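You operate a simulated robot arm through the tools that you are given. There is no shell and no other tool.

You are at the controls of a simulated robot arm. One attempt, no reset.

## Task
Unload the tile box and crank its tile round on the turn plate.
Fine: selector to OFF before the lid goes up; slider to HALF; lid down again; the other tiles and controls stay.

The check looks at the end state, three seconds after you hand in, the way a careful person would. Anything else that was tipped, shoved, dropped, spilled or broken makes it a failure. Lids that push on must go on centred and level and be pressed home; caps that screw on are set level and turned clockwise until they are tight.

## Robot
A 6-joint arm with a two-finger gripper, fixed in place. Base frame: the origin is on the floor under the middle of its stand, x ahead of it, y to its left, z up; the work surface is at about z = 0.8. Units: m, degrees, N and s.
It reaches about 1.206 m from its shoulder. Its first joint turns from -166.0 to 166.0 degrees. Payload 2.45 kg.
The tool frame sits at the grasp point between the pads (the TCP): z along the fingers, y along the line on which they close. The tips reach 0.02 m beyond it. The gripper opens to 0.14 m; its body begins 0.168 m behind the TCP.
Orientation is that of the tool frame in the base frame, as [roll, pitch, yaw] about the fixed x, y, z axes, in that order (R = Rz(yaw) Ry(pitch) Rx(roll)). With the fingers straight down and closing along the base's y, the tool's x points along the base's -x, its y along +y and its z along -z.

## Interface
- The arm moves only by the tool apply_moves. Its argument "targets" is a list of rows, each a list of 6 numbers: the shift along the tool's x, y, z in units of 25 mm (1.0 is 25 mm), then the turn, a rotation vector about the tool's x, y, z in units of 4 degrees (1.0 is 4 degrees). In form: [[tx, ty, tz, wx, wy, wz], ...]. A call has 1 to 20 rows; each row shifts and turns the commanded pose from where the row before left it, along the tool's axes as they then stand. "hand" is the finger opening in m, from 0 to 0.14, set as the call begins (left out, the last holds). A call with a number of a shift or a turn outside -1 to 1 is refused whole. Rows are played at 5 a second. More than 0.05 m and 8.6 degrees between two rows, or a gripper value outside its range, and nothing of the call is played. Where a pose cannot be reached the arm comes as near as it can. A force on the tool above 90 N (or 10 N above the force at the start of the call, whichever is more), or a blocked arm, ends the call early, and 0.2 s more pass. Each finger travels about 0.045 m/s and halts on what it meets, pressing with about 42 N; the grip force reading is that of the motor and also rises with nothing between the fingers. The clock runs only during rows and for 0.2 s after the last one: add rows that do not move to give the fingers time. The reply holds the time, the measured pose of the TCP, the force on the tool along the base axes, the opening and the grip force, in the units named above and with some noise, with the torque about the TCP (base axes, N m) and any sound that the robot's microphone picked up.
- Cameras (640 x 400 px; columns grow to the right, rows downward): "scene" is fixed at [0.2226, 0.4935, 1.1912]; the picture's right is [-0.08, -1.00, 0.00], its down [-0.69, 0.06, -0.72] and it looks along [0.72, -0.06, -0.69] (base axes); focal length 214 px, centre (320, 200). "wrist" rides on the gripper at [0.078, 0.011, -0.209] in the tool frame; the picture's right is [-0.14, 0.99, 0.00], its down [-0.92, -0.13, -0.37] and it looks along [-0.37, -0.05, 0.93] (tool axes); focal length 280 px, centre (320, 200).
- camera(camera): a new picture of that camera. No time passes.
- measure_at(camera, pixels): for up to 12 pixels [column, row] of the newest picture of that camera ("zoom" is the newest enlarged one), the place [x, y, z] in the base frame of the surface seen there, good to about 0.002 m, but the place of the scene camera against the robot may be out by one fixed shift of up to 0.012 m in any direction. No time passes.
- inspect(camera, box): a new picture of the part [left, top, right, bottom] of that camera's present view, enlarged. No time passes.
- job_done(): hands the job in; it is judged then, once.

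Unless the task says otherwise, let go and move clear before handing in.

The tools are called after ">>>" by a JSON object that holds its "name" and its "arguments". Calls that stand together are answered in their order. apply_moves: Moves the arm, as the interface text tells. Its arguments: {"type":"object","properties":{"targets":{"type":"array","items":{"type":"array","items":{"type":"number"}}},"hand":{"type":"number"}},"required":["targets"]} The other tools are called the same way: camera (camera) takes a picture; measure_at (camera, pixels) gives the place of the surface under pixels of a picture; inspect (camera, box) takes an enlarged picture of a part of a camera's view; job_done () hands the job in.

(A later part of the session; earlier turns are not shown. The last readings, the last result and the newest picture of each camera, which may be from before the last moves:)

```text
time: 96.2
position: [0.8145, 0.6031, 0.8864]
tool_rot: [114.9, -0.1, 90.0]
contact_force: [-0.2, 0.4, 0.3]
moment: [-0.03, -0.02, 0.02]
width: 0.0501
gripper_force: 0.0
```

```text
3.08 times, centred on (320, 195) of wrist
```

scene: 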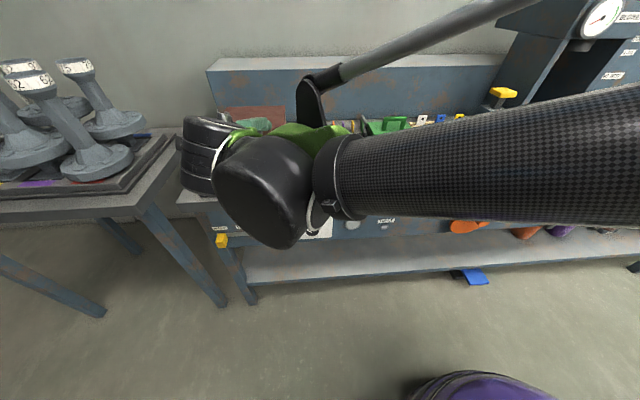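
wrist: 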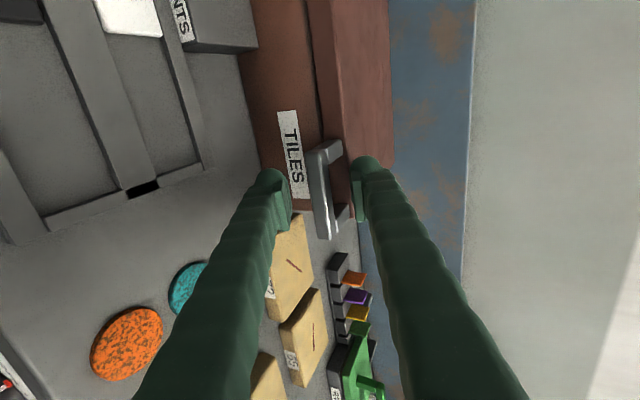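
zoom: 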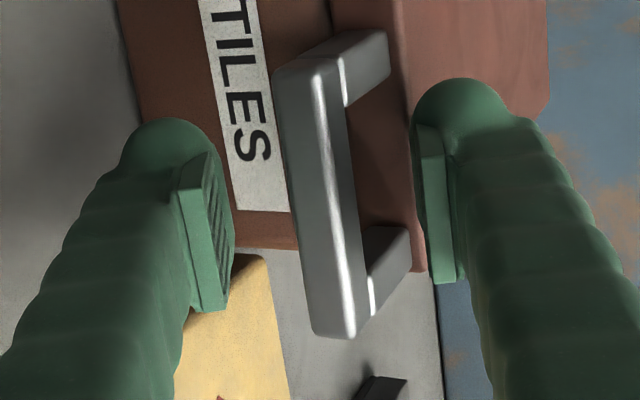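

The bar sits centred between the pads. I will narrow the opening to 0.036 as a loose cage, then lift the lid along the arc to 25° with the lower finger under the bar.

>>> {"name": "apply_moves", "arguments": {"targets": [[0, 0.26, -0.2, 0, 0, 0], [0, 0, 0, 0, 0, 0], [0, 0, 0, 0, 0, 0]], "hand": 0.036}}

>>> {"name": "apply_moves", "arguments": {"targets": [[0, 0.379, -0.157, 0, 0, 0], [0, 0.379, -0.157, 0, 0, 0], [0, 0.393, -0.124, 0, 0, 0], [0, 0.393, -0.124, 0, 0, 0], [0, 0.4, -0.089, 0, 0, 0], [0, 0.4, -0.089, 0, 0, 0], [0, 0, 0, 0, 0, 0]]}}

>>> {"name": "camera", "arguments": {"camera": "wrist"}}

>>> {"name": "inspect", "arguments": {"camera": "wrist", "box": [220, 130, 420, 260]}}

```text
time: 97.0
position: [0.8128, 0.6033, 0.8962]
tool_rot: [114.9, -0.2, 90.0]
contact_force: [-0.6, -0.9, -0.1]
moment: [-0.02, 0.01, 0.01]
width: 0.0359
gripper_force: 0.1
```

```text
time: 98.6
position: [0.818, 0.6031, 0.9553]
tool_rot: [114.9, -0.2, 90.0]
contact_force: [-0.9, 0.4, -1.5]
moment: [0.02, -0.01, 0.03]
width: 0.0368
gripper_force: 0.9
```

```text
taken
```

wrist: 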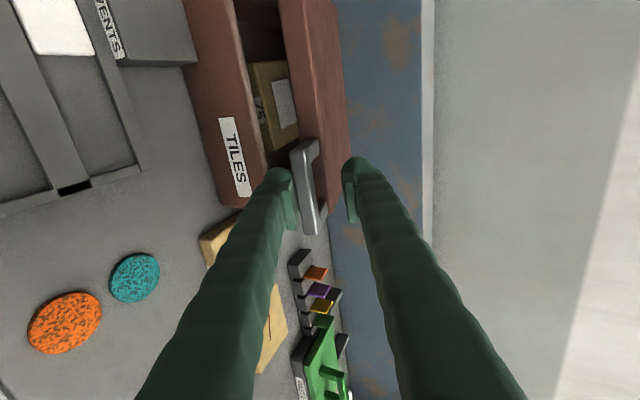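

```text
3.08 times, centred on (320, 195) of wrist
```

zoom: 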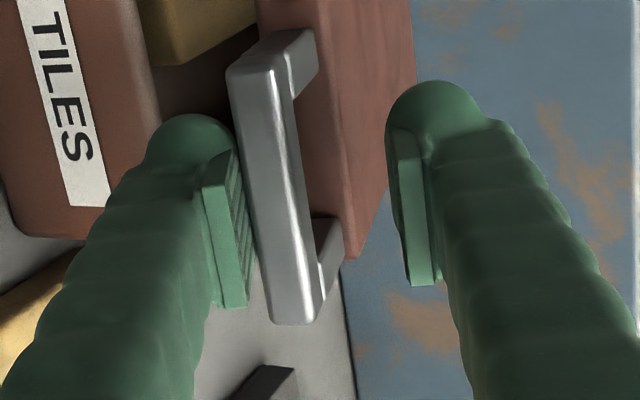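

The lid is up about 15° with the bar resting on the lower finger at hardly any force, and a tile marked 75 is visible in the box. I will carry on along the arc to 45°.

>>> {"name": "apply_moves", "arguments": {"targets": [[0, 0.407, -0.054, 0, 0, 0], [0, 0.407, -0.054, 0, 0, 0], [0, 0.411, -0.018, 0, 0, 0], [0, 0.411, -0.018, 0, 0, 0], [0, 0.412, 0.018, 0, 0, 0], [0, 0.412, 0.018, 0, 0, 0], [0, 0.407, 0.053, 0, 0, 0], [0, 0.407, 0.053, 0, 0, 0], [0, 0.401, 0.089, 0, 0, 0], [0, 0.401, 0.089, 0, 0, 0], [0, 0.391, 0.125, 0, 0, 0], [0, 0.391, 0.125, 0, 0, 0], [0, 0, 0, 0, 0, 0]]}}

>>> {"name": "camera", "arguments": {"camera": "wrist"}}

>>> {"name": "inspect", "arguments": {"camera": "wrist", "box": [220, 130, 420, 260]}}

```text
time: 101.4
position: [0.8803, 0.6023, 1.062]
tool_rot: [115.0, 0.0, 90.0]
contact_force: [-1.0, 0.2, -1.0]
moment: [-0.01, -0.02, -0.01]
width: 0.0365
gripper_force: 0.6
```

```text
taken
```

wrist: 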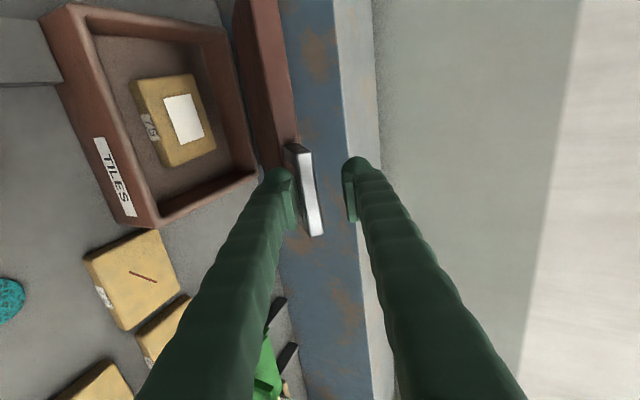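

```text
3.08 times, centred on (320, 195) of wrist
```

zoom: 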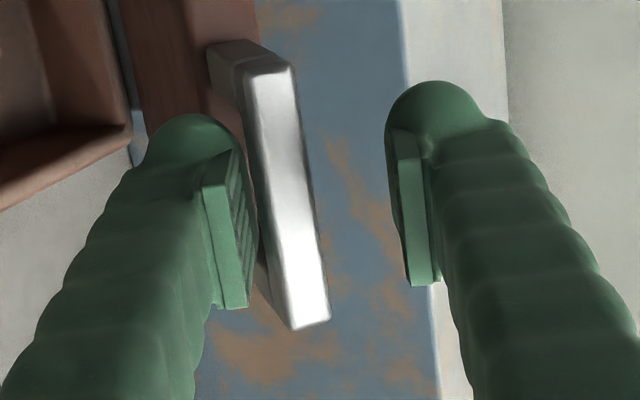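

The lid is at 45° and inside lies a single flat tile (75) with a white patch. I will continue to about 70° while tipping the tool gradually down.

>>> {"name": "apply_moves", "arguments": {"targets": [[0, 0.383, 0.15, 0.25, 0, 0], [0, 0.383, 0.15, 0.25, 0, 0], [0, 0.374, 0.171, 0.25, 0, 0], [0, 0.374, 0.171, 0.25, 0, 0], [0, 0.365, 0.192, 0.25, 0, 0], [0, 0.365, 0.192, 0.25, 0, 0], [0, 0.354, 0.208, 0.25, 0, 0], [0, 0.354, 0.208, 0.25, 0, 0], [0, 0.344, 0.227, 0.25, 0, 0], [0, 0.344, 0.227, 0.25, 0, 0], [0, 0, 0, 0, 0, 0]]}}

>>> {"name": "camera", "arguments": {"camera": "wrist"}}

>>> {"name": "inspect", "arguments": {"camera": "wrist", "box": [220, 130, 420, 260]}}

>>> {"name": "camera", "arguments": {"camera": "scene"}}

```text
time: 103.8
position: [0.9645, 0.6036, 1.1173]
tool_rot: [124.9, -0.2, 90.0]
contact_force: [-0.1, -0.1, -0.6]
moment: [0.0, 0.0, 0.0]
width: 0.0365
gripper_force: 0.2
```

```text
taken
```

wrist: 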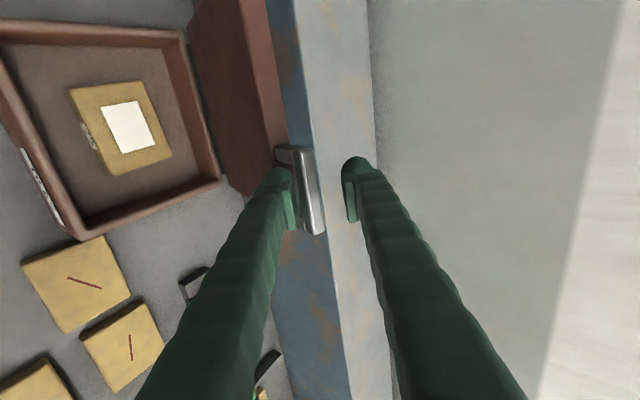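

```text
3.08 times, centred on (320, 195) of wrist
```

zoom: 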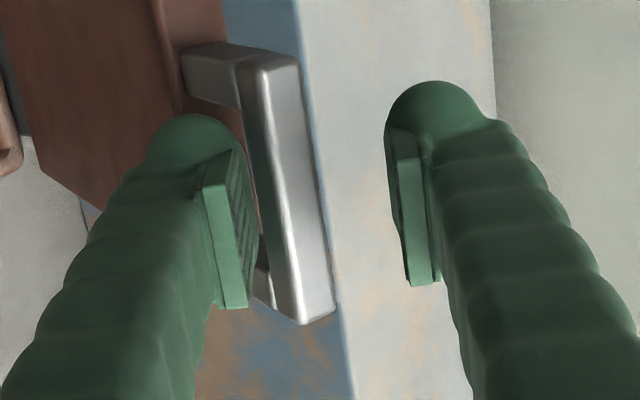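

```text
taken
```

scene: 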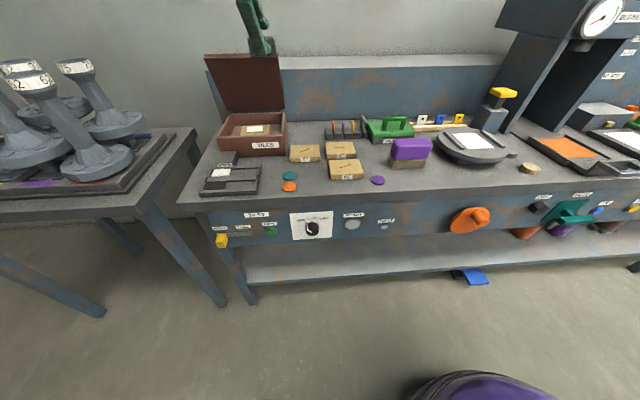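

The lid is now at about 70° and still resting on the lower finger. I will continue past the vertical to about 95°.

>>> {"name": "apply_moves", "arguments": {"targets": [[0, 0.331, 0.245, 0.25, 0, 0], [0, 0.331, 0.245, 0.25, 0, 0], [0, 0.316, 0.261, 0.25, 0, 0], [0, 0.316, 0.261, 0.25, 0, 0], [0, 0.304, 0.278, 0.25, 0, 0], [0, 0.304, 0.278, 0.25, 0, 0], [0, 0.288, 0.293, 0.25, 0, 0], [0, 0.288, 0.293, 0.25, 0, 0], [0, 0, 0, 0, 0, 0]]}}

>>> {"name": "camera", "arguments": {"camera": "wrist"}}

>>> {"name": "camera", "arguments": {"camera": "scene"}}

```text
time: 105.8
position: [1.0452, 0.5998, 1.1325]
tool_rot: [132.9, -0.1, 90.1]
contact_force: [-0.3, -0.3, -0.4]
moment: [0.01, -0.02, 0.01]
width: 0.0361
gripper_force: 0.1
```

```text
taken
```

wrist: 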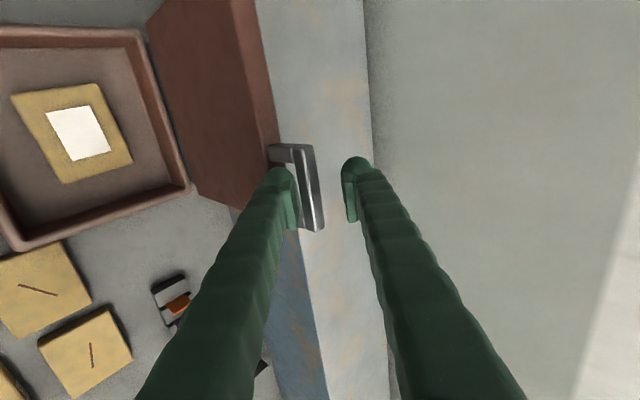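

```text
taken
```

scene: 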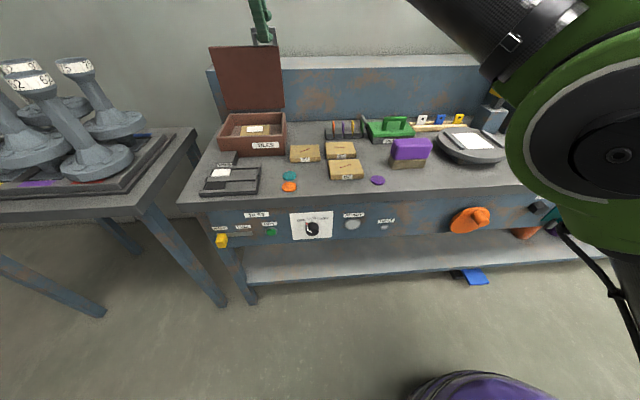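

The lid looks near vertical. I will measure its angle from points on its inner face and edge.

>>> {"name": "measure_at", "arguments": {"camera": "wrist", "pixels": [[170, 60], [190, 100], [210, 150], [225, 185], [200, 40], [225, 120], [250, 60], [262, 120], [275, 152], [300, 150], [318, 200], [310, 215]]}}

>>> {"name": "inspect", "arguments": {"camera": "scene", "box": [190, 0, 310, 170]}}

```text
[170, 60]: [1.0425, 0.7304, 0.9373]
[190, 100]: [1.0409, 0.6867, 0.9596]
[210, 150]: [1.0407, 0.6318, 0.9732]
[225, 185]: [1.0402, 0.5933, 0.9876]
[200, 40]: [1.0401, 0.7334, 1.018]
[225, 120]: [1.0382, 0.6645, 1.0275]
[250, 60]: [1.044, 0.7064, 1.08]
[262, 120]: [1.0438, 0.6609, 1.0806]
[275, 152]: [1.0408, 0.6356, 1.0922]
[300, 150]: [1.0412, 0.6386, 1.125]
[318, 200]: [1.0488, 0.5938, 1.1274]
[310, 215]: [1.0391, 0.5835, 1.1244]
```

```text
2.35 times, centred on (250, 85) of scene
```

zoom: 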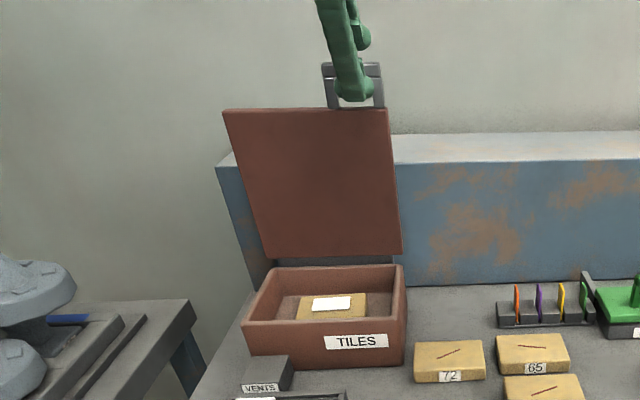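

The inner face leans about 3° short of vertical (φ≈87°). I will push a further 9° or so straight back and watch for reach limits.

>>> {"name": "apply_moves", "arguments": {"targets": [[0, 0.266, 0.313, 0, 0, 0], [0, 0.266, 0.313, 0, 0, 0], [0, 0.25, 0.32, 0, 0, 0], [0, 0, 0, 0, 0, 0]]}}

>>> {"name": "camera", "arguments": {"camera": "wrist"}}

>>> {"name": "measure_at", "arguments": {"camera": "wrist", "pixels": [[170, 60], [190, 100], [210, 150], [200, 40], [225, 120], [300, 150], [318, 200]]}}

```text
time: 106.8
position: [1.0726, 0.599, 1.1288]
tool_rot: [132.9, -0.2, 90.0]
contact_force: [0.7, -0.5, 0.4]
moment: [0.03, -0.02, 0.04]
width: 0.0362
gripper_force: 0.0
out of reach, approached as far as the arm can: row 3
```

```text
taken
```

wrist: 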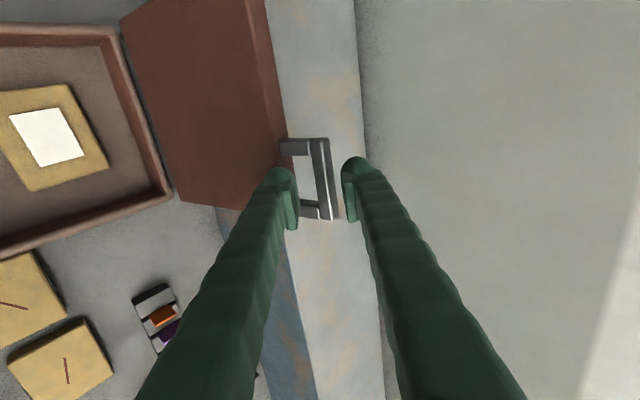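

```text
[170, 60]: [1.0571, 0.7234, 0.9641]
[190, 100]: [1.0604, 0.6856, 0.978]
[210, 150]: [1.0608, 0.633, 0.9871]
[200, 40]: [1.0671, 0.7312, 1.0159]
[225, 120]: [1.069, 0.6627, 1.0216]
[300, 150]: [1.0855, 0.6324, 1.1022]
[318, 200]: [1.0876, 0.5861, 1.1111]
```

The lid has gone over centre and rests leaning back at about 102° on its own (no force, bar free between the pads). I will retreat straight back along the tool's axis.

>>> {"name": "apply_moves", "arguments": {"targets": [[0, 0, -0.5, 0, 0, 0], [0, 0, -0.5, 0, 0, 0], [0, 0, -1, 0, 0, 0], [0, 0, -1, 0, 0, 0], [0, 0, -1, 0, 0, 0], [0, 0, -1, 0, 0, 0], [0, 0, -1, 0, 0, 0], [0, 0, 0, 0, 0, 0]]}}

>>> {"name": "camera", "arguments": {"camera": "wrist"}}

>>> {"name": "camera", "arguments": {"camera": "scene"}}

```text
time: 108.6
position: [0.9621, 0.6022, 1.2303]
tool_rot: [132.8, -0.1, 90.1]
contact_force: [-0.2, 0.4, -0.1]
moment: [-0.02, 0.01, -0.02]
width: 0.0361
gripper_force: 0.0
```

```text
taken
```

wrist: 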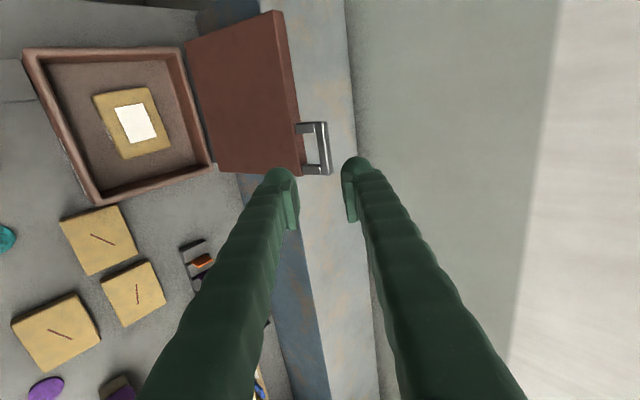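

```text
taken
```

scene: 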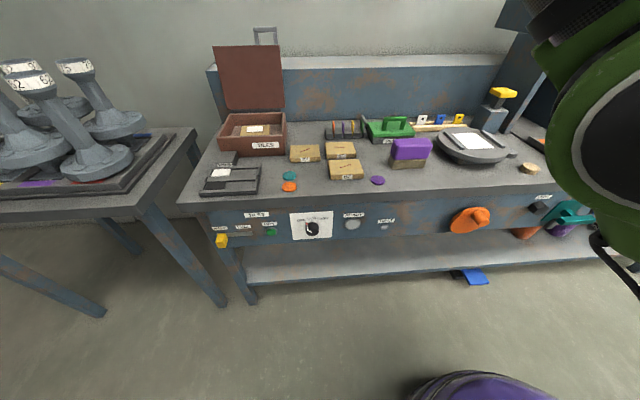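

The lid stays open by itself. I will look closely at the tile in the box and measure it and the box walls.

>>> {"name": "inspect", "arguments": {"camera": "wrist", "box": [10, 30, 230, 220]}}

>>> {"name": "measure_at", "arguments": {"camera": "wrist", "pixels": [[94, 97], [150, 88], [172, 143], [122, 158], [135, 122], [85, 120], [190, 110], [140, 185], [75, 60], [200, 160], [105, 203], [30, 55]]}}

>>> {"name": "inspect", "arguments": {"camera": "scene", "box": [210, 105, 300, 160]}}

```text
2.11 times, centred on (120, 125) of wrist
```

zoom: 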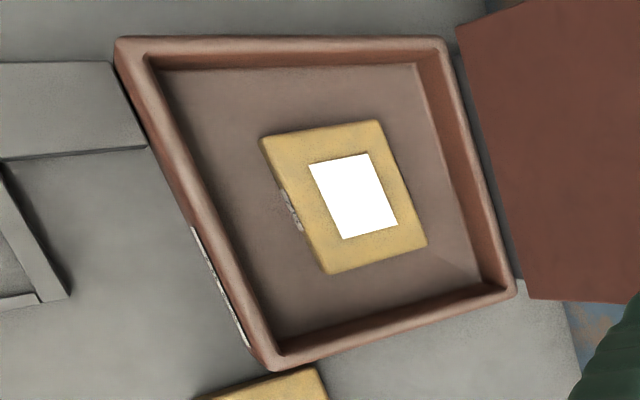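

```text
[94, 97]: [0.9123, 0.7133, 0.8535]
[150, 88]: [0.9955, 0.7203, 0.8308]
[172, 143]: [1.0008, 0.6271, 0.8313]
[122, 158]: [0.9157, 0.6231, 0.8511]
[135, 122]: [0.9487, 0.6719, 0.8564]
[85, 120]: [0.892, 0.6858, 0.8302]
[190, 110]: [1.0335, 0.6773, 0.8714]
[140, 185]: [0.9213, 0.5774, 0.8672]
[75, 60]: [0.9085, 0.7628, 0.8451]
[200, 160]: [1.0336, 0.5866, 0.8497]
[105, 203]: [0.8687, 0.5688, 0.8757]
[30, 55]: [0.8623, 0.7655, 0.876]
```

```text
7.11 times, centred on (255, 132) of scene
```

zoom: 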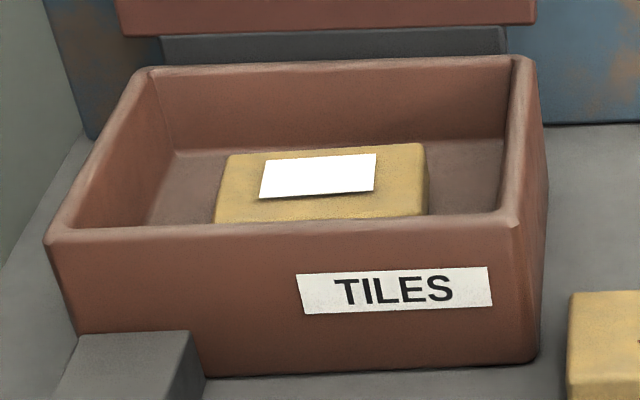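

The tile (75) lies flat at about (0.949, 0.670), top z 0.856, box floor z 0.8305, with about 4.5 cm free on each side. I will back off a little and roll the tool back so the fingers close along y.

>>> {"name": "apply_moves", "arguments": {"targets": [[0, -0.908, -0.977, 0, 0, 0], [0, -0.908, -0.977, 0, 0, 0], [0, -0.908, -0.977, 0, 0, 0], [0, 0, 0, 0, 0, -1], [0, 0, 0, 0, 0, -1], [0, 0, 0, 0, 0, -1], [0, 0, 0, 0, 0, -1], [0, 0, 0, 0, 0, -1], [0, 0, 0, 0, 0, -1], [0, 0, 0, 0, 0, -1], [0, 0, 0, 0, 0, -1], [0, 0, 0, 0, 0, -1], [0, 0, 0, 0, 0, -1], [0, 0, 0, 0, 0, -1], [0, 0, 0, 0, 0, 0]], "hand": 0.11}}

>>> {"name": "apply_moves", "arguments": {"targets": [[0, 0, 0, 0, 0, -1], [0, 0, 0, 0, 0, -1], [0, 0, 0, 0, 0, -1], [0, 0, 0, 0, 0, -1], [0, 0, 0, 0, 0, -1], [0, 0, 0, 0, 0, -1], [0, 0, 0, 0, 0, -1], [0, 0, 0, 0, 0, -1], [0, 0, 0, 0, 0, -1], [0, 0, 0, 0, 0, -1], [0, 0, 0, 0, 0, -1], [0, 0, 0, 0, 0, -0.5], [0, 0, 0, 0, 0, 0]]}}

>>> {"name": "apply_moves", "arguments": {"targets": [[0, 0, 0, 0, 1, 0], [0, 0, 0, 0, 1, 0], [0, 0, 0, 0, 1, 0], [0, 0, 0, 0, 1, 0], [0, 0, 0, 0, 1, 0], [0, 0, 0, 0, 0.5, 0], [0, 0, 0, 0, 0, 0]]}}

>>> {"name": "camera", "arguments": {"camera": "wrist"}}

```text
time: 111.8
position: [0.8644, 0.6006, 1.2312]
tool_rot: [142.3, 30.7, 123.2]
contact_force: [-0.6, -0.5, 0.1]
moment: [0.0, -0.01, 0.03]
width: 0.11
gripper_force: 0.0
```

```text
time: 114.6
position: [0.8639, 0.6004, 1.2304]
tool_rot: [179.9, 47.1, -180.0]
contact_force: [-0.5, 0.1, 0.1]
moment: [0.0, 0.02, -0.01]
width: 0.11
gripper_force: 0.0
```

```text
time: 116.2
position: [0.8548, 0.5935, 1.2219]
tool_rot: [179.8, 31.1, -179.9]
contact_force: [-0.4, 0.0, 0.3]
moment: [0.0, 0.0, 0.02]
width: 0.1099
gripper_force: 0.1
out of reach, approached as far as the arm can: row 4, 5
```

```text
taken
```

wrist: 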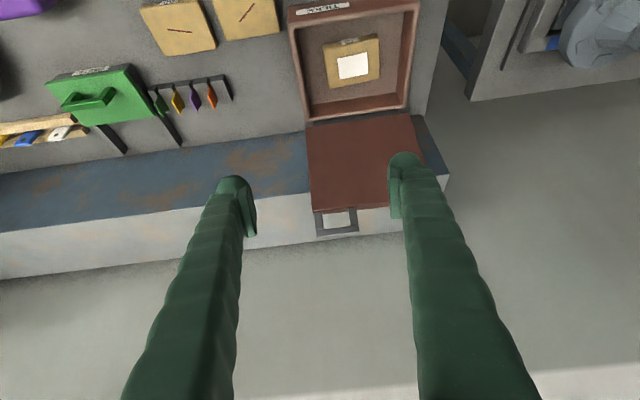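

The tool now stands 31° from vertical and the tile (352,65) is in view. I will move to 10 cm above the tile along the tool's axis.

>>> {"name": "apply_moves", "arguments": {"targets": [[0.39, 0.278, 0.945, 0, 0, 0], [0.39, 0.278, 0.945, 0, 0, 0], [0.39, 0.278, 0.945, 0, 0, 0], [0.39, 0.278, 0.945, 0, 0, 0], [0.39, 0.278, 0.945, 0, 0, 0], [0.39, 0.278, 0.945, 0, 0, 0], [0.39, 0.278, 0.945, 0, 0, 0], [0.39, 0.278, 0.945, 0, 0, 0], [0.39, 0.278, 0.945, 0, 0, 0], [0.39, 0.278, 0.945, 0, 0, 0], [0.39, 0.278, 0.945, 0, 0, 0], [0, 0, 0, 0, 0, 0]]}}

>>> {"name": "camera", "arguments": {"camera": "wrist"}}

>>> {"name": "inspect", "arguments": {"camera": "wrist", "box": [200, 60, 440, 220]}}

```text
time: 118.8
position: [0.888, 0.6687, 0.9417]
tool_rot: [179.9, 29.1, -179.9]
contact_force: [-1.0, -0.6, -0.4]
moment: [0.01, 0.01, -0.03]
width: 0.1098
gripper_force: 0.0
```

```text
taken
```

wrist: 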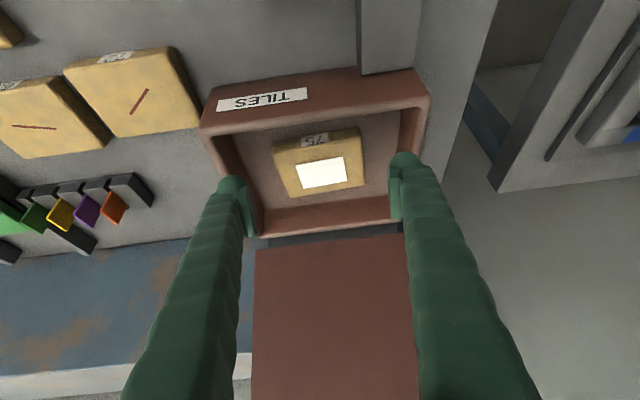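

```text
2.50 times, centred on (320, 140) of wrist
```

zoom: 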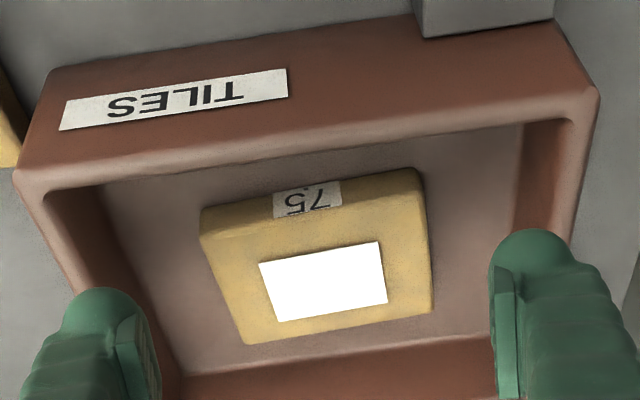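

The tile is well in view between the fingers. I will measure its corners, sides and the box's inner walls from here.

>>> {"name": "measure_at", "arguments": {"camera": "wrist", "pixels": [[275, 158], [361, 142], [291, 195], [363, 182], [320, 172], [278, 166], [362, 160], [326, 192], [318, 152], [244, 180], [405, 140], [320, 205]]}}

>>> {"name": "apply_moves", "arguments": {"targets": [[0, 0, 0, 0, 0, 0]]}}

>>> {"name": "apply_moves", "arguments": {"targets": [[0, 0, 0, 0, 0, 0]]}}

```text
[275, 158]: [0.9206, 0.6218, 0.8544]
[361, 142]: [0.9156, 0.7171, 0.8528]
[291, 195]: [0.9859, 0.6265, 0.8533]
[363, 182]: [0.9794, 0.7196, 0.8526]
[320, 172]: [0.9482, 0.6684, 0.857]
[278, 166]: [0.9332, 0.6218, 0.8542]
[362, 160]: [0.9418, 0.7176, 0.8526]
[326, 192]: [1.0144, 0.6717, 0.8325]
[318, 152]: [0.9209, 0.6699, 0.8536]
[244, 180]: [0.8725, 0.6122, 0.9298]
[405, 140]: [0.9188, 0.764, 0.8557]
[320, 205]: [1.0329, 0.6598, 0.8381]
```

```text
time: 119.2
position: [0.8876, 0.6695, 0.9418]
tool_rot: [179.9, 29.0, -180.0]
contact_force: [0.2, -1.3, -0.1]
moment: [0.0, -0.01, 0.01]
width: 0.11
gripper_force: 0.0
```

```text
time: 119.6
position: [0.8874, 0.6699, 0.9428]
tool_rot: [179.8, 29.0, 179.9]
contact_force: [-0.1, 0.5, 0.1]
moment: [0.02, -0.02, 0.01]
width: 0.1102
gripper_force: 0.0
```

The tile spans y 0.622–0.719 and x 0.916–0.986, centred at (0.949, 0.670). I will open to 0.118 and lower the fingers beside it, keeping the tips about 4 mm above the box floor.

>>> {"name": "apply_moves", "arguments": {"targets": [[-0.07, 0.006, 0.807, 0, 0, 0], [-0.07, 0.006, 0.807, 0, 0, 0], [-0.07, 0.006, 0.807, 0, 0, 0], [-0.07, 0.006, 0.807, 0, 0, 0], [0, 0, 0, 0, 0, 0]], "hand": 0.118}}

>>> {"name": "camera", "arguments": {"camera": "wrist"}}

>>> {"name": "inspect", "arguments": {"camera": "wrist", "box": [200, 100, 440, 250]}}

```text
time: 120.8
position: [0.9357, 0.6718, 0.8747]
tool_rot: [179.9, 29.1, -179.9]
contact_force: [0.4, 0.5, -0.4]
moment: [0.01, -0.02, 0.0]
width: 0.1181
gripper_force: 0.0
```

```text
taken
```

wrist: 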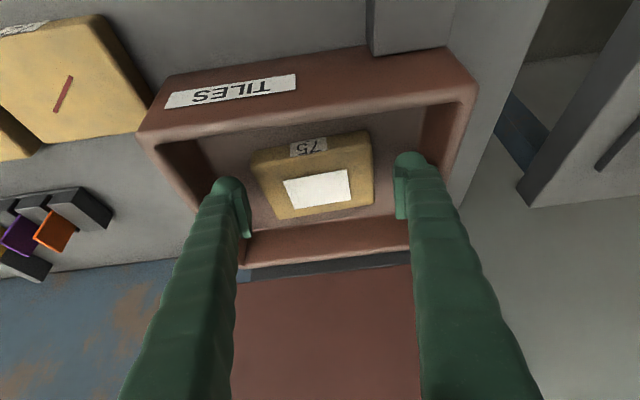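

```text
2.67 times, centred on (320, 175) of wrist
```

zoom: 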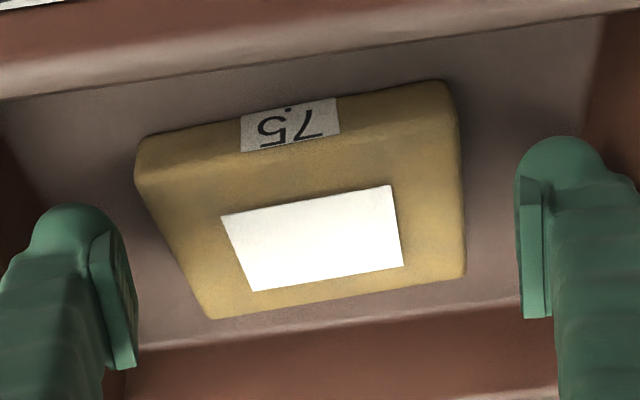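

The fingers straddle the tile cleanly. I will go the last 1.9 cm and close gently on it.

>>> {"name": "apply_moves", "arguments": {"targets": [[0, -0.04, 0.38, 0, 0, 0], [0, 0, 0.38, 0, 0, 0], [0, 0, 0, 0, 0, 0]]}}

>>> {"name": "apply_moves", "arguments": {"targets": [[0, 0, 0, 0, 0, 0], [0, 0, 0, 0, 0, 0], [0, 0, 0, 0, 0, 0], [0, 0, 0, 0, 0, 0], [0, 0, 0, 0, 0, 0]], "hand": 0.0}}

>>> {"name": "camera", "arguments": {"camera": "wrist"}}

>>> {"name": "inspect", "arguments": {"camera": "wrist", "box": [200, 100, 440, 250]}}

```text
time: 121.6
position: [0.9436, 0.67, 0.8579]
tool_rot: [179.9, 29.0, 180.0]
contact_force: [0.4, 0.9, 0.5]
moment: [0.01, 0.01, 0.02]
width: 0.1179
gripper_force: 0.0
```

```text
time: 122.8
position: [0.9433, 0.6703, 0.8586]
tool_rot: [179.9, 29.1, 180.0]
contact_force: [2.1, 0.2, 3.3]
moment: [-0.32, 0.05, 0.09]
width: 0.1006
gripper_force: 41.6
```

```text
taken
```

wrist: 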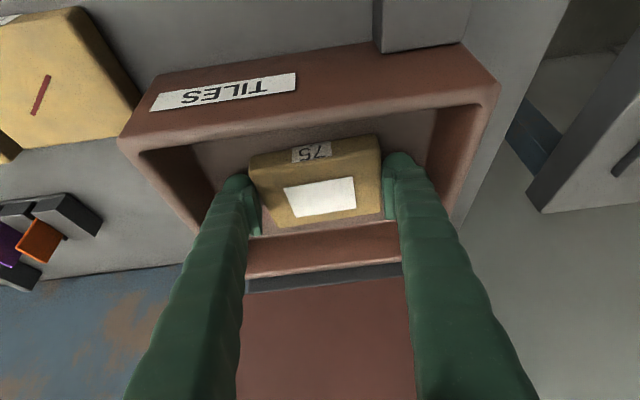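

```text
2.67 times, centred on (320, 175) of wrist
```

zoom: 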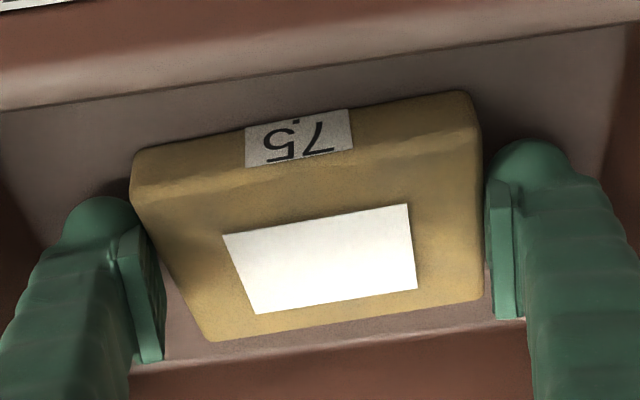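

The tile is gripped (width 0.1006, 42 N). I will lift it 2 cm, check, and then raise it clear of the box.

>>> {"name": "apply_moves", "arguments": {"targets": [[-0.194, 0, -0.35, 0, 0, 0], [-0.194, 0, -0.35, 0, 0, 0], [0, 0, 0, 0, 0, 0]]}}

>>> {"name": "inspect", "arguments": {"camera": "wrist", "box": [200, 100, 440, 250]}}

```text
time: 123.6
position: [0.9455, 0.6698, 0.8772]
tool_rot: [179.9, 29.2, 180.0]
contact_force: [0.6, -0.1, -2.5]
moment: [0.02, 0.02, 0.03]
width: 0.0998
gripper_force: 42.4
```

```text
2.67 times, centred on (320, 175) of wrist
```

zoom: 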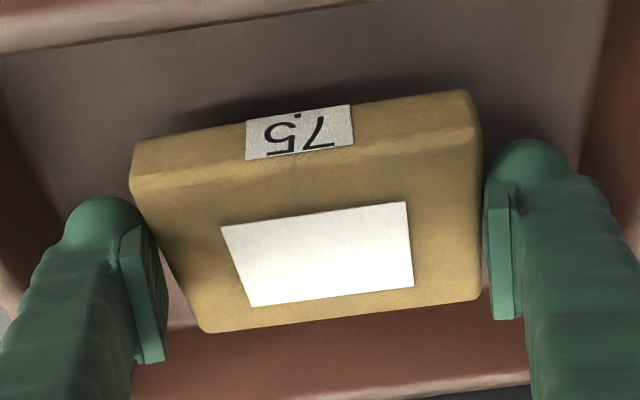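

The tile is up with about 2.5 N of weight and sits level in the grip. I will raise it another 9 cm clear of the walls.

>>> {"name": "apply_moves", "arguments": {"targets": [[-0.349, 0, -0.63, 0, 0, 0], [-0.349, 0, -0.63, 0, 0, 0], [-0.349, 0, -0.63, 0, 0, 0], [-0.349, 0, -0.63, 0, 0, 0], [-0.349, 0, -0.63, 0, 0, 0], [0, 0, 0, 0, 0, 0]]}}

>>> {"name": "camera", "arguments": {"camera": "wrist"}}

>>> {"name": "camera", "arguments": {"camera": "scene"}}

```text
time: 125.0
position: [0.9435, 0.6711, 0.9667]
tool_rot: [179.8, 29.1, -180.0]
contact_force: [0.2, 0.0, -2.4]
moment: [-0.01, 0.03, -0.03]
width: 0.0994
gripper_force: 42.5
```

```text
taken
```

wrist: 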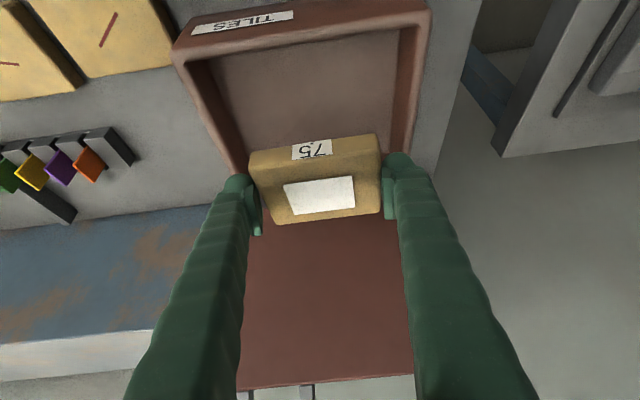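

```text
taken
```

scene: 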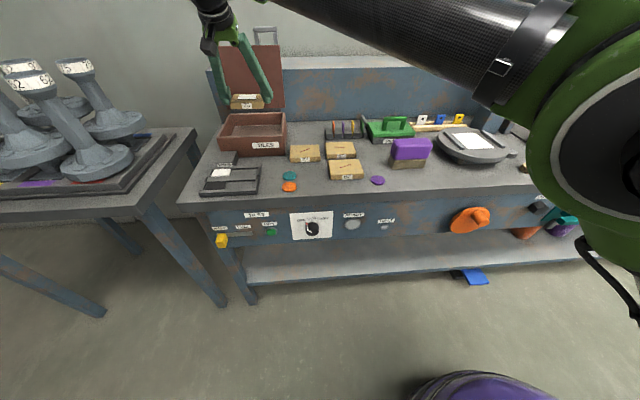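

The box is now empty and the tile is secure. I will carry it back and up, then across toward the turn plate at a safe height.

>>> {"name": "apply_moves", "arguments": {"targets": [[0.56, 0, -0.918, 0, 0, 0], [0.56, 0, -0.918, 0, 0, 0], [0.56, 0, -0.918, 0, 0, 0], [0.56, 0, -0.918, 0, 0, 0], [0.56, 0, -0.918, 0, 0, 0], [0.56, 0, -0.918, 0, 0, 0], [0.56, 0, -0.918, 0, 0, 0], [0, 0, 0, 0, 0, 0]]}}

>>> {"name": "apply_moves", "arguments": {"targets": [[0, -0.98, 0, 0, 0, 0], [0, -0.98, 0, 0, 0, 0], [0, -0.98, 0, 0, 0, 0], [0, -0.98, 0, 0, 0, 0], [0, -0.98, 0, 0, 0, 0], [0, -0.98, 0, 0, 0, 0], [0, -0.98, 0, 0, 0, 0], [0, -0.98, 0, 0, 0, 0], [0, -0.98, 0, 0, 0, 0], [0, -0.98, 0, 0, 0, 0], [0, -0.98, 0, 0, 0, 0], [0, -0.98, 0, 0, 0, 0], [0, -0.98, 0, 0, 0, 0], [0, -0.98, 0, 0, 0, 0], [0, -0.98, 0, 0, 0, 0], [0, -0.98, 0, 0, 0, 0], [0, 0, 0, 0, 0, 0]]}}

>>> {"name": "camera", "arguments": {"camera": "wrist"}}

>>> {"name": "camera", "arguments": {"camera": "scene"}}

```text
time: 126.8
position: [0.7784, 0.6717, 1.0593]
tool_rot: [179.9, 29.0, -179.9]
contact_force: [0.1, 0.5, -1.9]
moment: [-0.01, 0.01, 0.05]
width: 0.099
gripper_force: 41.5
```

```text
time: 130.4
position: [0.7798, 0.2783, 1.0609]
tool_rot: [180.0, 29.1, 179.9]
contact_force: [0.7, -0.4, -2.8]
moment: [0.02, 0.01, 0.0]
width: 0.0995
gripper_force: 41.7
```

```text
taken
```

wrist: 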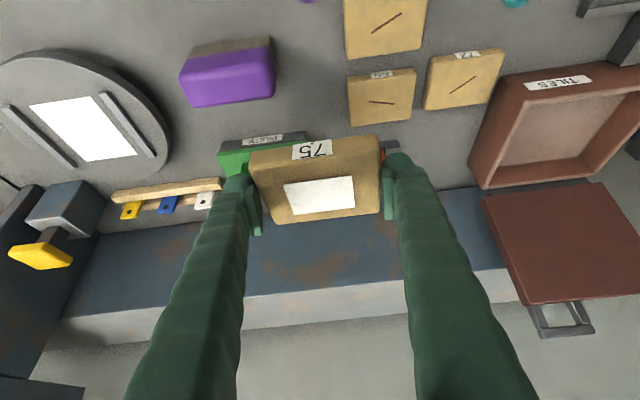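

```text
taken
```

scene: 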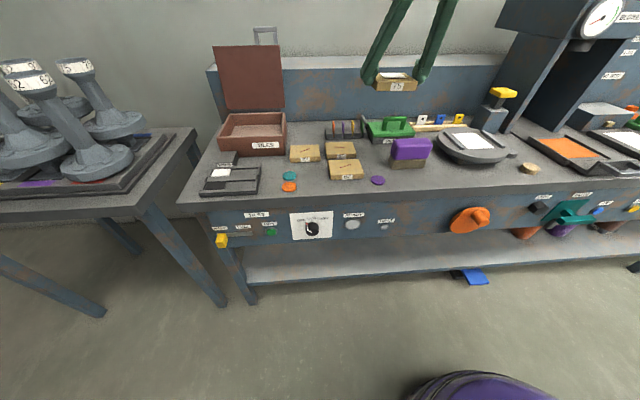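

The tile hangs level over the bench and the turn plate is in view at (85,128). I will measure the plate's pad and rails from here.

>>> {"name": "inspect", "arguments": {"camera": "wrist", "box": [0, 40, 200, 200]}}

>>> {"name": "measure_at", "arguments": {"camera": "wrist", "pixels": [[85, 128], [31, 105], [91, 97], [136, 154], [82, 161], [103, 95], [151, 155], [6, 108], [73, 166], [20, 60], [167, 150], [60, 180]]}}

```text
2.50 times, centred on (100, 120) of wrist
```

zoom: 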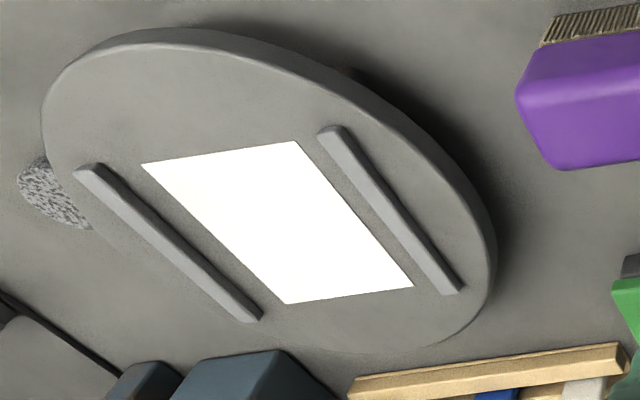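

```text
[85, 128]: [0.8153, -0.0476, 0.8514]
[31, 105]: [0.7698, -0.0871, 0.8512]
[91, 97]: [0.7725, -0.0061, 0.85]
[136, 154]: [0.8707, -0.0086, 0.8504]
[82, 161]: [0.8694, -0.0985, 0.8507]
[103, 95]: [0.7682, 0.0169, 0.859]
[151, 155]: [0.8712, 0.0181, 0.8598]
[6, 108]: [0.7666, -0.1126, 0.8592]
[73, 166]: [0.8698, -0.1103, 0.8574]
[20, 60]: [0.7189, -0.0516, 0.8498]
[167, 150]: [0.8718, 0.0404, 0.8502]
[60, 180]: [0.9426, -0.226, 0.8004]
```

The pad is about 0.09 (y) by 0.10 (x), centred at (0.820, −0.048), with rails along x at its sides, so the tile's long side belongs along x. I will turn the held tile 90° about the vertical.

>>> {"name": "apply_moves", "arguments": {"targets": [[0, 0, 0, 0.485, 0, 0.875], [0, 0, 0, 0.485, 0, 0.875], [0, 0, 0, 0.485, 0, 0.875], [0, 0, 0, 0.485, 0, 0.875], [0, 0, 0, 0.485, 0, 0.875], [0, 0, 0, 0.485, 0, 0.875], [0, 0, 0, 0.485, 0, 0.875], [0, 0, 0, 0.485, 0, 0.875], [0, 0, 0, 0.485, 0, 0.875], [0, 0, 0, 0.485, 0, 0.875], [0, 0, 0, 0.485, 0, 0.875], [0, 0, 0, 0, 0, 0]]}}

>>> {"name": "apply_moves", "arguments": {"targets": [[0, 0, 0, 0.485, 0, 0.875], [0, 0, 0, 0.485, 0, 0.875], [0, 0, 0, 0.485, 0, 0.875], [0, 0, 0, 0.485, 0, 0.875], [0, 0, 0, 0.485, 0, 0.875], [0, 0, 0, 0.485, 0, 0.875], [0, 0, 0, 0.485, 0, 0.875], [0, 0, 0, 0.485, 0, 0.875], [0, 0, 0, 0.485, 0, 0.875], [0, 0, 0, 0.485, 0, 0.875], [0, 0, 0, 0.485, 0, 0.875], [0, 0, 0, 0.243, 0, 0.438], [0, 0, 0, 0, 0, 0]]}}

>>> {"name": "camera", "arguments": {"camera": "wrist"}}

>>> {"name": "camera", "arguments": {"camera": "scene"}}

```text
time: 133.0
position: [0.7783, 0.2781, 1.0597]
tool_rot: [179.9, 29.0, 136.0]
contact_force: [-0.3, 0.5, -3.1]
moment: [0.02, -0.01, -0.01]
width: 0.0993
gripper_force: 41.6
```

```text
time: 135.8
position: [0.7779, 0.279, 1.0599]
tool_rot: [179.9, 28.8, 89.9]
contact_force: [-0.3, 0.5, -2.8]
moment: [0.0, -0.02, -0.02]
width: 0.0991
gripper_force: 42.8
```

```text
taken
```

wrist: 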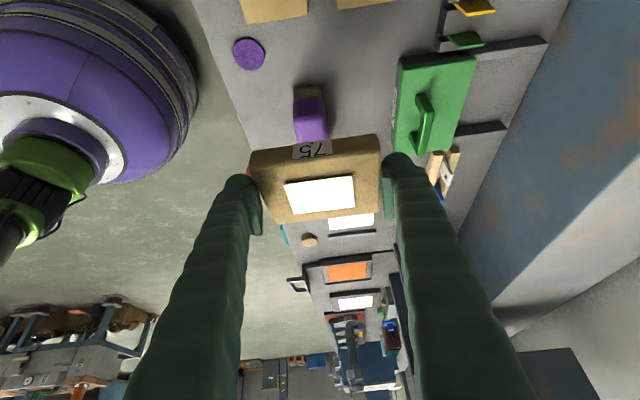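

```text
taken
```

scene: 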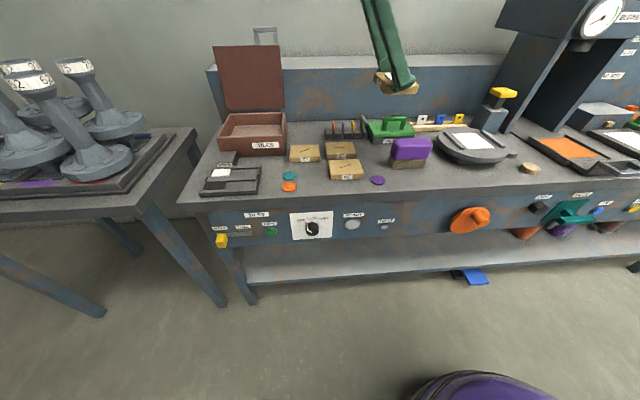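

The tile is turned with the fingers now closing along x. I will carry it to about 10 cm above the plate.

>>> {"name": "apply_moves", "arguments": {"targets": [[-0.845, 0.151, 0.884, 0, 0, 0], [-0.845, 0.151, 0.884, 0, 0, 0], [-0.845, 0.151, 0.884, 0, 0, 0], [-0.845, 0.151, 0.884, 0, 0, 0], [-0.845, 0.151, 0.884, 0, 0, 0], [-0.845, 0.151, 0.884, 0, 0, 0], [-0.845, 0.151, 0.884, 0, 0, 0], [-0.845, 0.151, 0.884, 0, 0, 0], [-0.845, 0.151, 0.884, 0, 0, 0], [-0.845, 0.151, 0.884, 0, 0, 0], [-0.845, 0.151, 0.884, 0, 0, 0], [0, 0, 0, 0, 0, 0]]}}

>>> {"name": "camera", "arguments": {"camera": "wrist"}}

>>> {"name": "camera", "arguments": {"camera": "scene"}}

>>> {"name": "inspect", "arguments": {"camera": "wrist", "box": [200, 100, 440, 250]}}

```text
time: 138.4
position: [0.8202, -0.0432, 0.9582]
tool_rot: [179.9, 28.9, 89.8]
contact_force: [0.4, -0.9, -2.1]
moment: [0.0, 0.0, 0.05]
width: 0.0993
gripper_force: 41.8
```

```text
taken
```

wrist: 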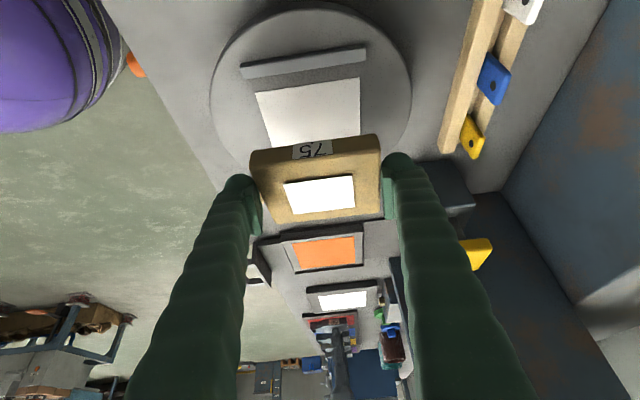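

```text
taken
```

scene: 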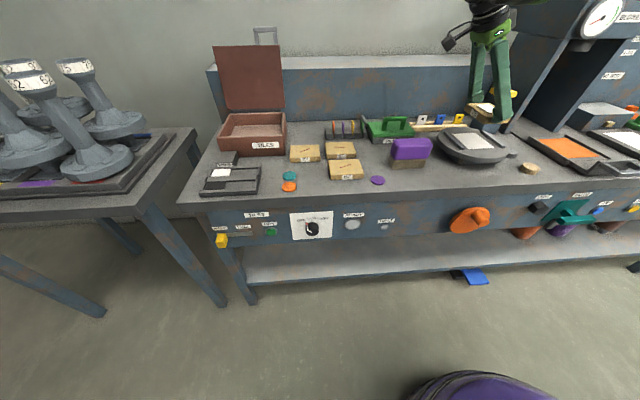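

```text
2.67 times, centred on (320, 175) of wrist
```

zoom: 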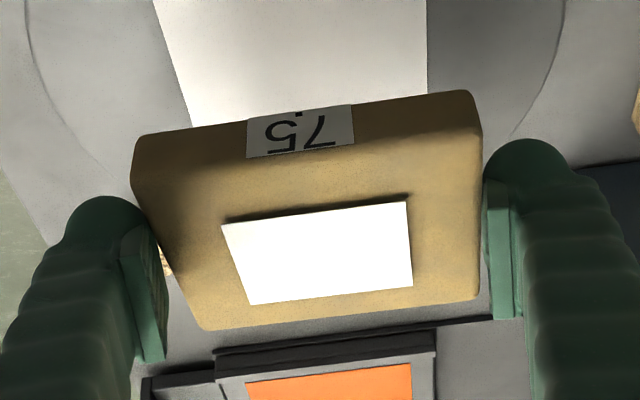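

The tile hangs over the plate's pad. I will measure the tile's corners in the grip to place it exactly.

>>> {"name": "measure_at", "arguments": {"camera": "wrist", "pixels": [[255, 160], [372, 143], [280, 216], [376, 205], [320, 195], [315, 170], [365, 150], [300, 145], [262, 95], [355, 85], [300, 70], [305, 110]]}}

>>> {"name": "apply_moves", "arguments": {"targets": [[0, 0, 0, 0, 0, 0]]}}

>>> {"name": "apply_moves", "arguments": {"targets": [[0, 0, 0, 0, 0, 0]]}}

```text
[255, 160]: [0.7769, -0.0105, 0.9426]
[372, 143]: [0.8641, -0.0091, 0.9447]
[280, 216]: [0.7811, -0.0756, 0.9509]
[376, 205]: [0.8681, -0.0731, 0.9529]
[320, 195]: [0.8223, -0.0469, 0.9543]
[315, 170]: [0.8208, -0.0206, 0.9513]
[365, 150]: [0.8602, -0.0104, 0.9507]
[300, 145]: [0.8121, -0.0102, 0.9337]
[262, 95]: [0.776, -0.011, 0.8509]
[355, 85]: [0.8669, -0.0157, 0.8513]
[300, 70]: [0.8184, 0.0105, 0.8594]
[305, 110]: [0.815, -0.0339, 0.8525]
```

```text
time: 138.8
position: [0.8206, -0.0426, 0.9588]
tool_rot: [179.9, 28.8, 90.0]
contact_force: [0.1, 0.2, -3.1]
moment: [0.03, 0.03, -0.02]
width: 0.0989
gripper_force: 42.1
```

```text
time: 139.2
position: [0.8206, -0.0424, 0.959]
tool_rot: [179.9, 28.9, 89.9]
contact_force: [0.0, 0.4, -2.3]
moment: [0.02, 0.01, -0.01]
width: 0.0993
gripper_force: 41.8
```

The tile hangs level, its bottom at about z 0.928 and its centre 3 mm off the pad's centre in y. I will correct that and lower it 7 cm, leaving a few millimetres.

>>> {"name": "apply_moves", "arguments": {"targets": [[0.313, -0.015, 0.627, 0, 0, 0], [0.313, -0.015, 0.627, 0, 0, 0], [0.313, -0.015, 0.627, 0, 0, 0], [0.313, -0.015, 0.627, 0, 0, 0], [0, 0, 0, 0, 0, 0]]}}

>>> {"name": "camera", "arguments": {"camera": "wrist"}}

>>> {"name": "inspect", "arguments": {"camera": "scene", "box": [420, 90, 540, 180]}}

>>> {"name": "inspect", "arguments": {"camera": "wrist", "box": [200, 80, 440, 250]}}

```text
time: 140.4
position: [0.818, -0.0468, 0.8888]
tool_rot: [179.9, 28.9, 90.0]
contact_force: [0.2, -0.1, -3.2]
moment: [0.01, 0.01, 0.01]
width: 0.0992
gripper_force: 41.8
```

```text
taken
```

wrist: 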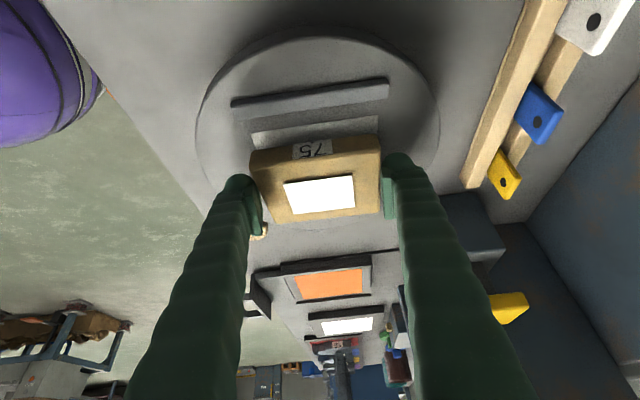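

```text
4.44 times, centred on (480, 135) of scene
```

zoom: 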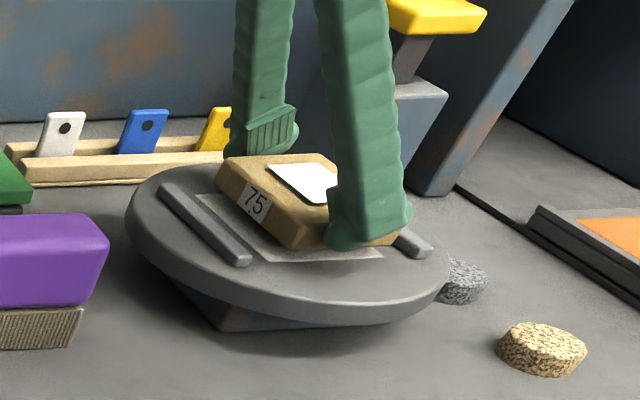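

```text
2.35 times, centred on (320, 165) of wrist
```

zoom: 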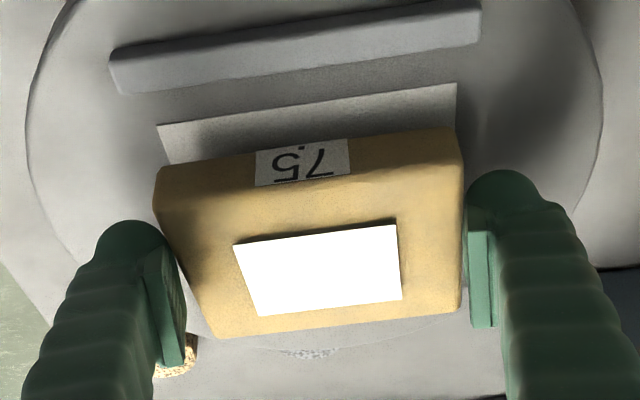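

The tile is some 7 mm above the pad, well within the rails. I will lower it 5 mm and check the force.

>>> {"name": "apply_moves", "arguments": {"targets": [[0.048, 0, 0.088, 0, 0, 0], [0.048, 0, 0.088, 0, 0, 0], [0, 0, 0, 0, 0, 0]]}}

>>> {"name": "apply_moves", "arguments": {"targets": [[0.02, 0, 0.035, 0, 0, 0], [0, 0, 0, 0, 0, 0]]}}

>>> {"name": "apply_moves", "arguments": {"targets": [[0.02, 0, 0.035, 0, 0, 0], [0, 0, 0, 0, 0, 0]]}}

```text
time: 141.2
position: [0.8182, -0.0462, 0.8825]
tool_rot: [179.9, 29.0, 89.9]
contact_force: [0.3, 0.3, -2.5]
moment: [0.01, 0.0, -0.01]
width: 0.099
gripper_force: 41.9
```

```text
time: 141.8
position: [0.8187, -0.0477, 0.8824]
tool_rot: [180.0, 28.9, 89.9]
contact_force: [-0.2, 0.9, -3.1]
moment: [0.03, 0.03, 0.02]
width: 0.0993
gripper_force: 42.2
```

```text
time: 142.4
position: [0.8176, -0.0477, 0.8808]
tool_rot: [179.9, 28.9, 89.9]
contact_force: [-0.5, 0.0, -2.3]
moment: [0.02, 0.0, 0.02]
width: 0.0991
gripper_force: 41.9
```

No contact yet at z 0.881. I will keep lowering a millimetre at a time.

>>> {"name": "apply_moves", "arguments": {"targets": [[0.02, 0, 0.035, 0, 0, 0], [0, 0, 0, 0, 0, 0]]}}

>>> {"name": "apply_moves", "arguments": {"targets": [[0.02, 0, 0.035, 0, 0, 0], [0, 0, 0, 0, 0, 0]]}}

>>> {"name": "inspect", "arguments": {"camera": "scene", "box": [440, 110, 520, 170]}}

```text
time: 143.0
position: [0.8191, -0.0481, 0.8814]
tool_rot: [179.9, 29.0, 89.9]
contact_force: [2.8, 1.1, 10.2]
moment: [-0.5, 0.54, 0.06]
width: 0.0993
gripper_force: 41.9
```

```text
time: 143.6
position: [0.8189, -0.0475, 0.8805]
tool_rot: [179.8, 28.9, 89.9]
contact_force: [3.0, 0.4, 15.1]
moment: [-0.66, 0.79, 0.11]
width: 0.0993
gripper_force: 42.3
```

```text
6.67 times, centred on (480, 140) of scene
```

zoom: 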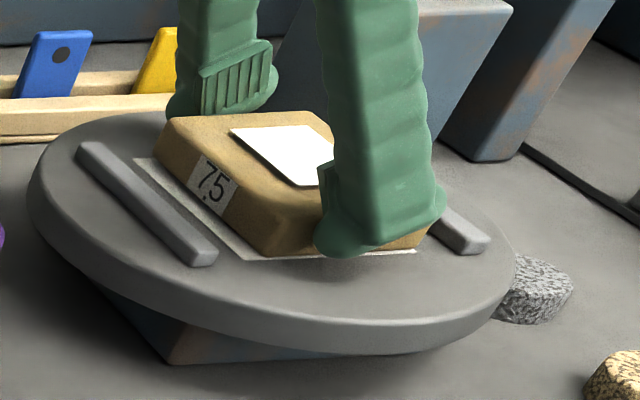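

The tile has touched down on the pad (15 N upward). I will open the fingers and withdraw along the tool's axis.

>>> {"name": "apply_moves", "arguments": {"targets": [[0, 0, 0, 0, 0, 0], [0, 0, 0, 0, 0, 0], [0, 0, 0, 0, 0, 0]], "hand": 0.125}}

>>> {"name": "camera", "arguments": {"camera": "wrist"}}

>>> {"name": "inspect", "arguments": {"camera": "wrist", "box": [200, 80, 440, 250]}}

```text
time: 144.4
position: [0.8191, -0.0473, 0.8796]
tool_rot: [-180.0, 28.8, 89.9]
contact_force: [0.0, -0.8, -0.3]
moment: [0.01, 0.0, -0.02]
width: 0.1249
gripper_force: 0.0
```

```text
taken
```

wrist: 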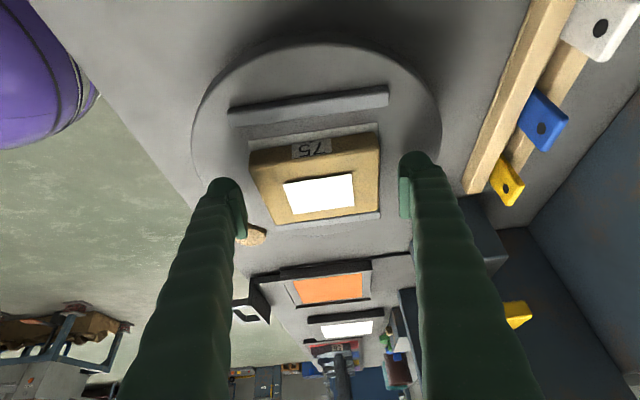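

```text
2.35 times, centred on (320, 165) of wrist
```

zoom: 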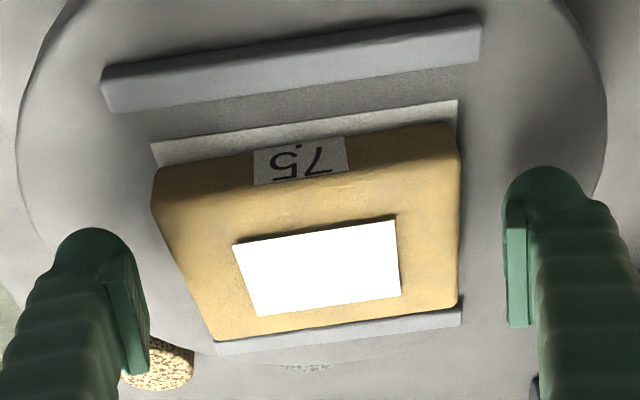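

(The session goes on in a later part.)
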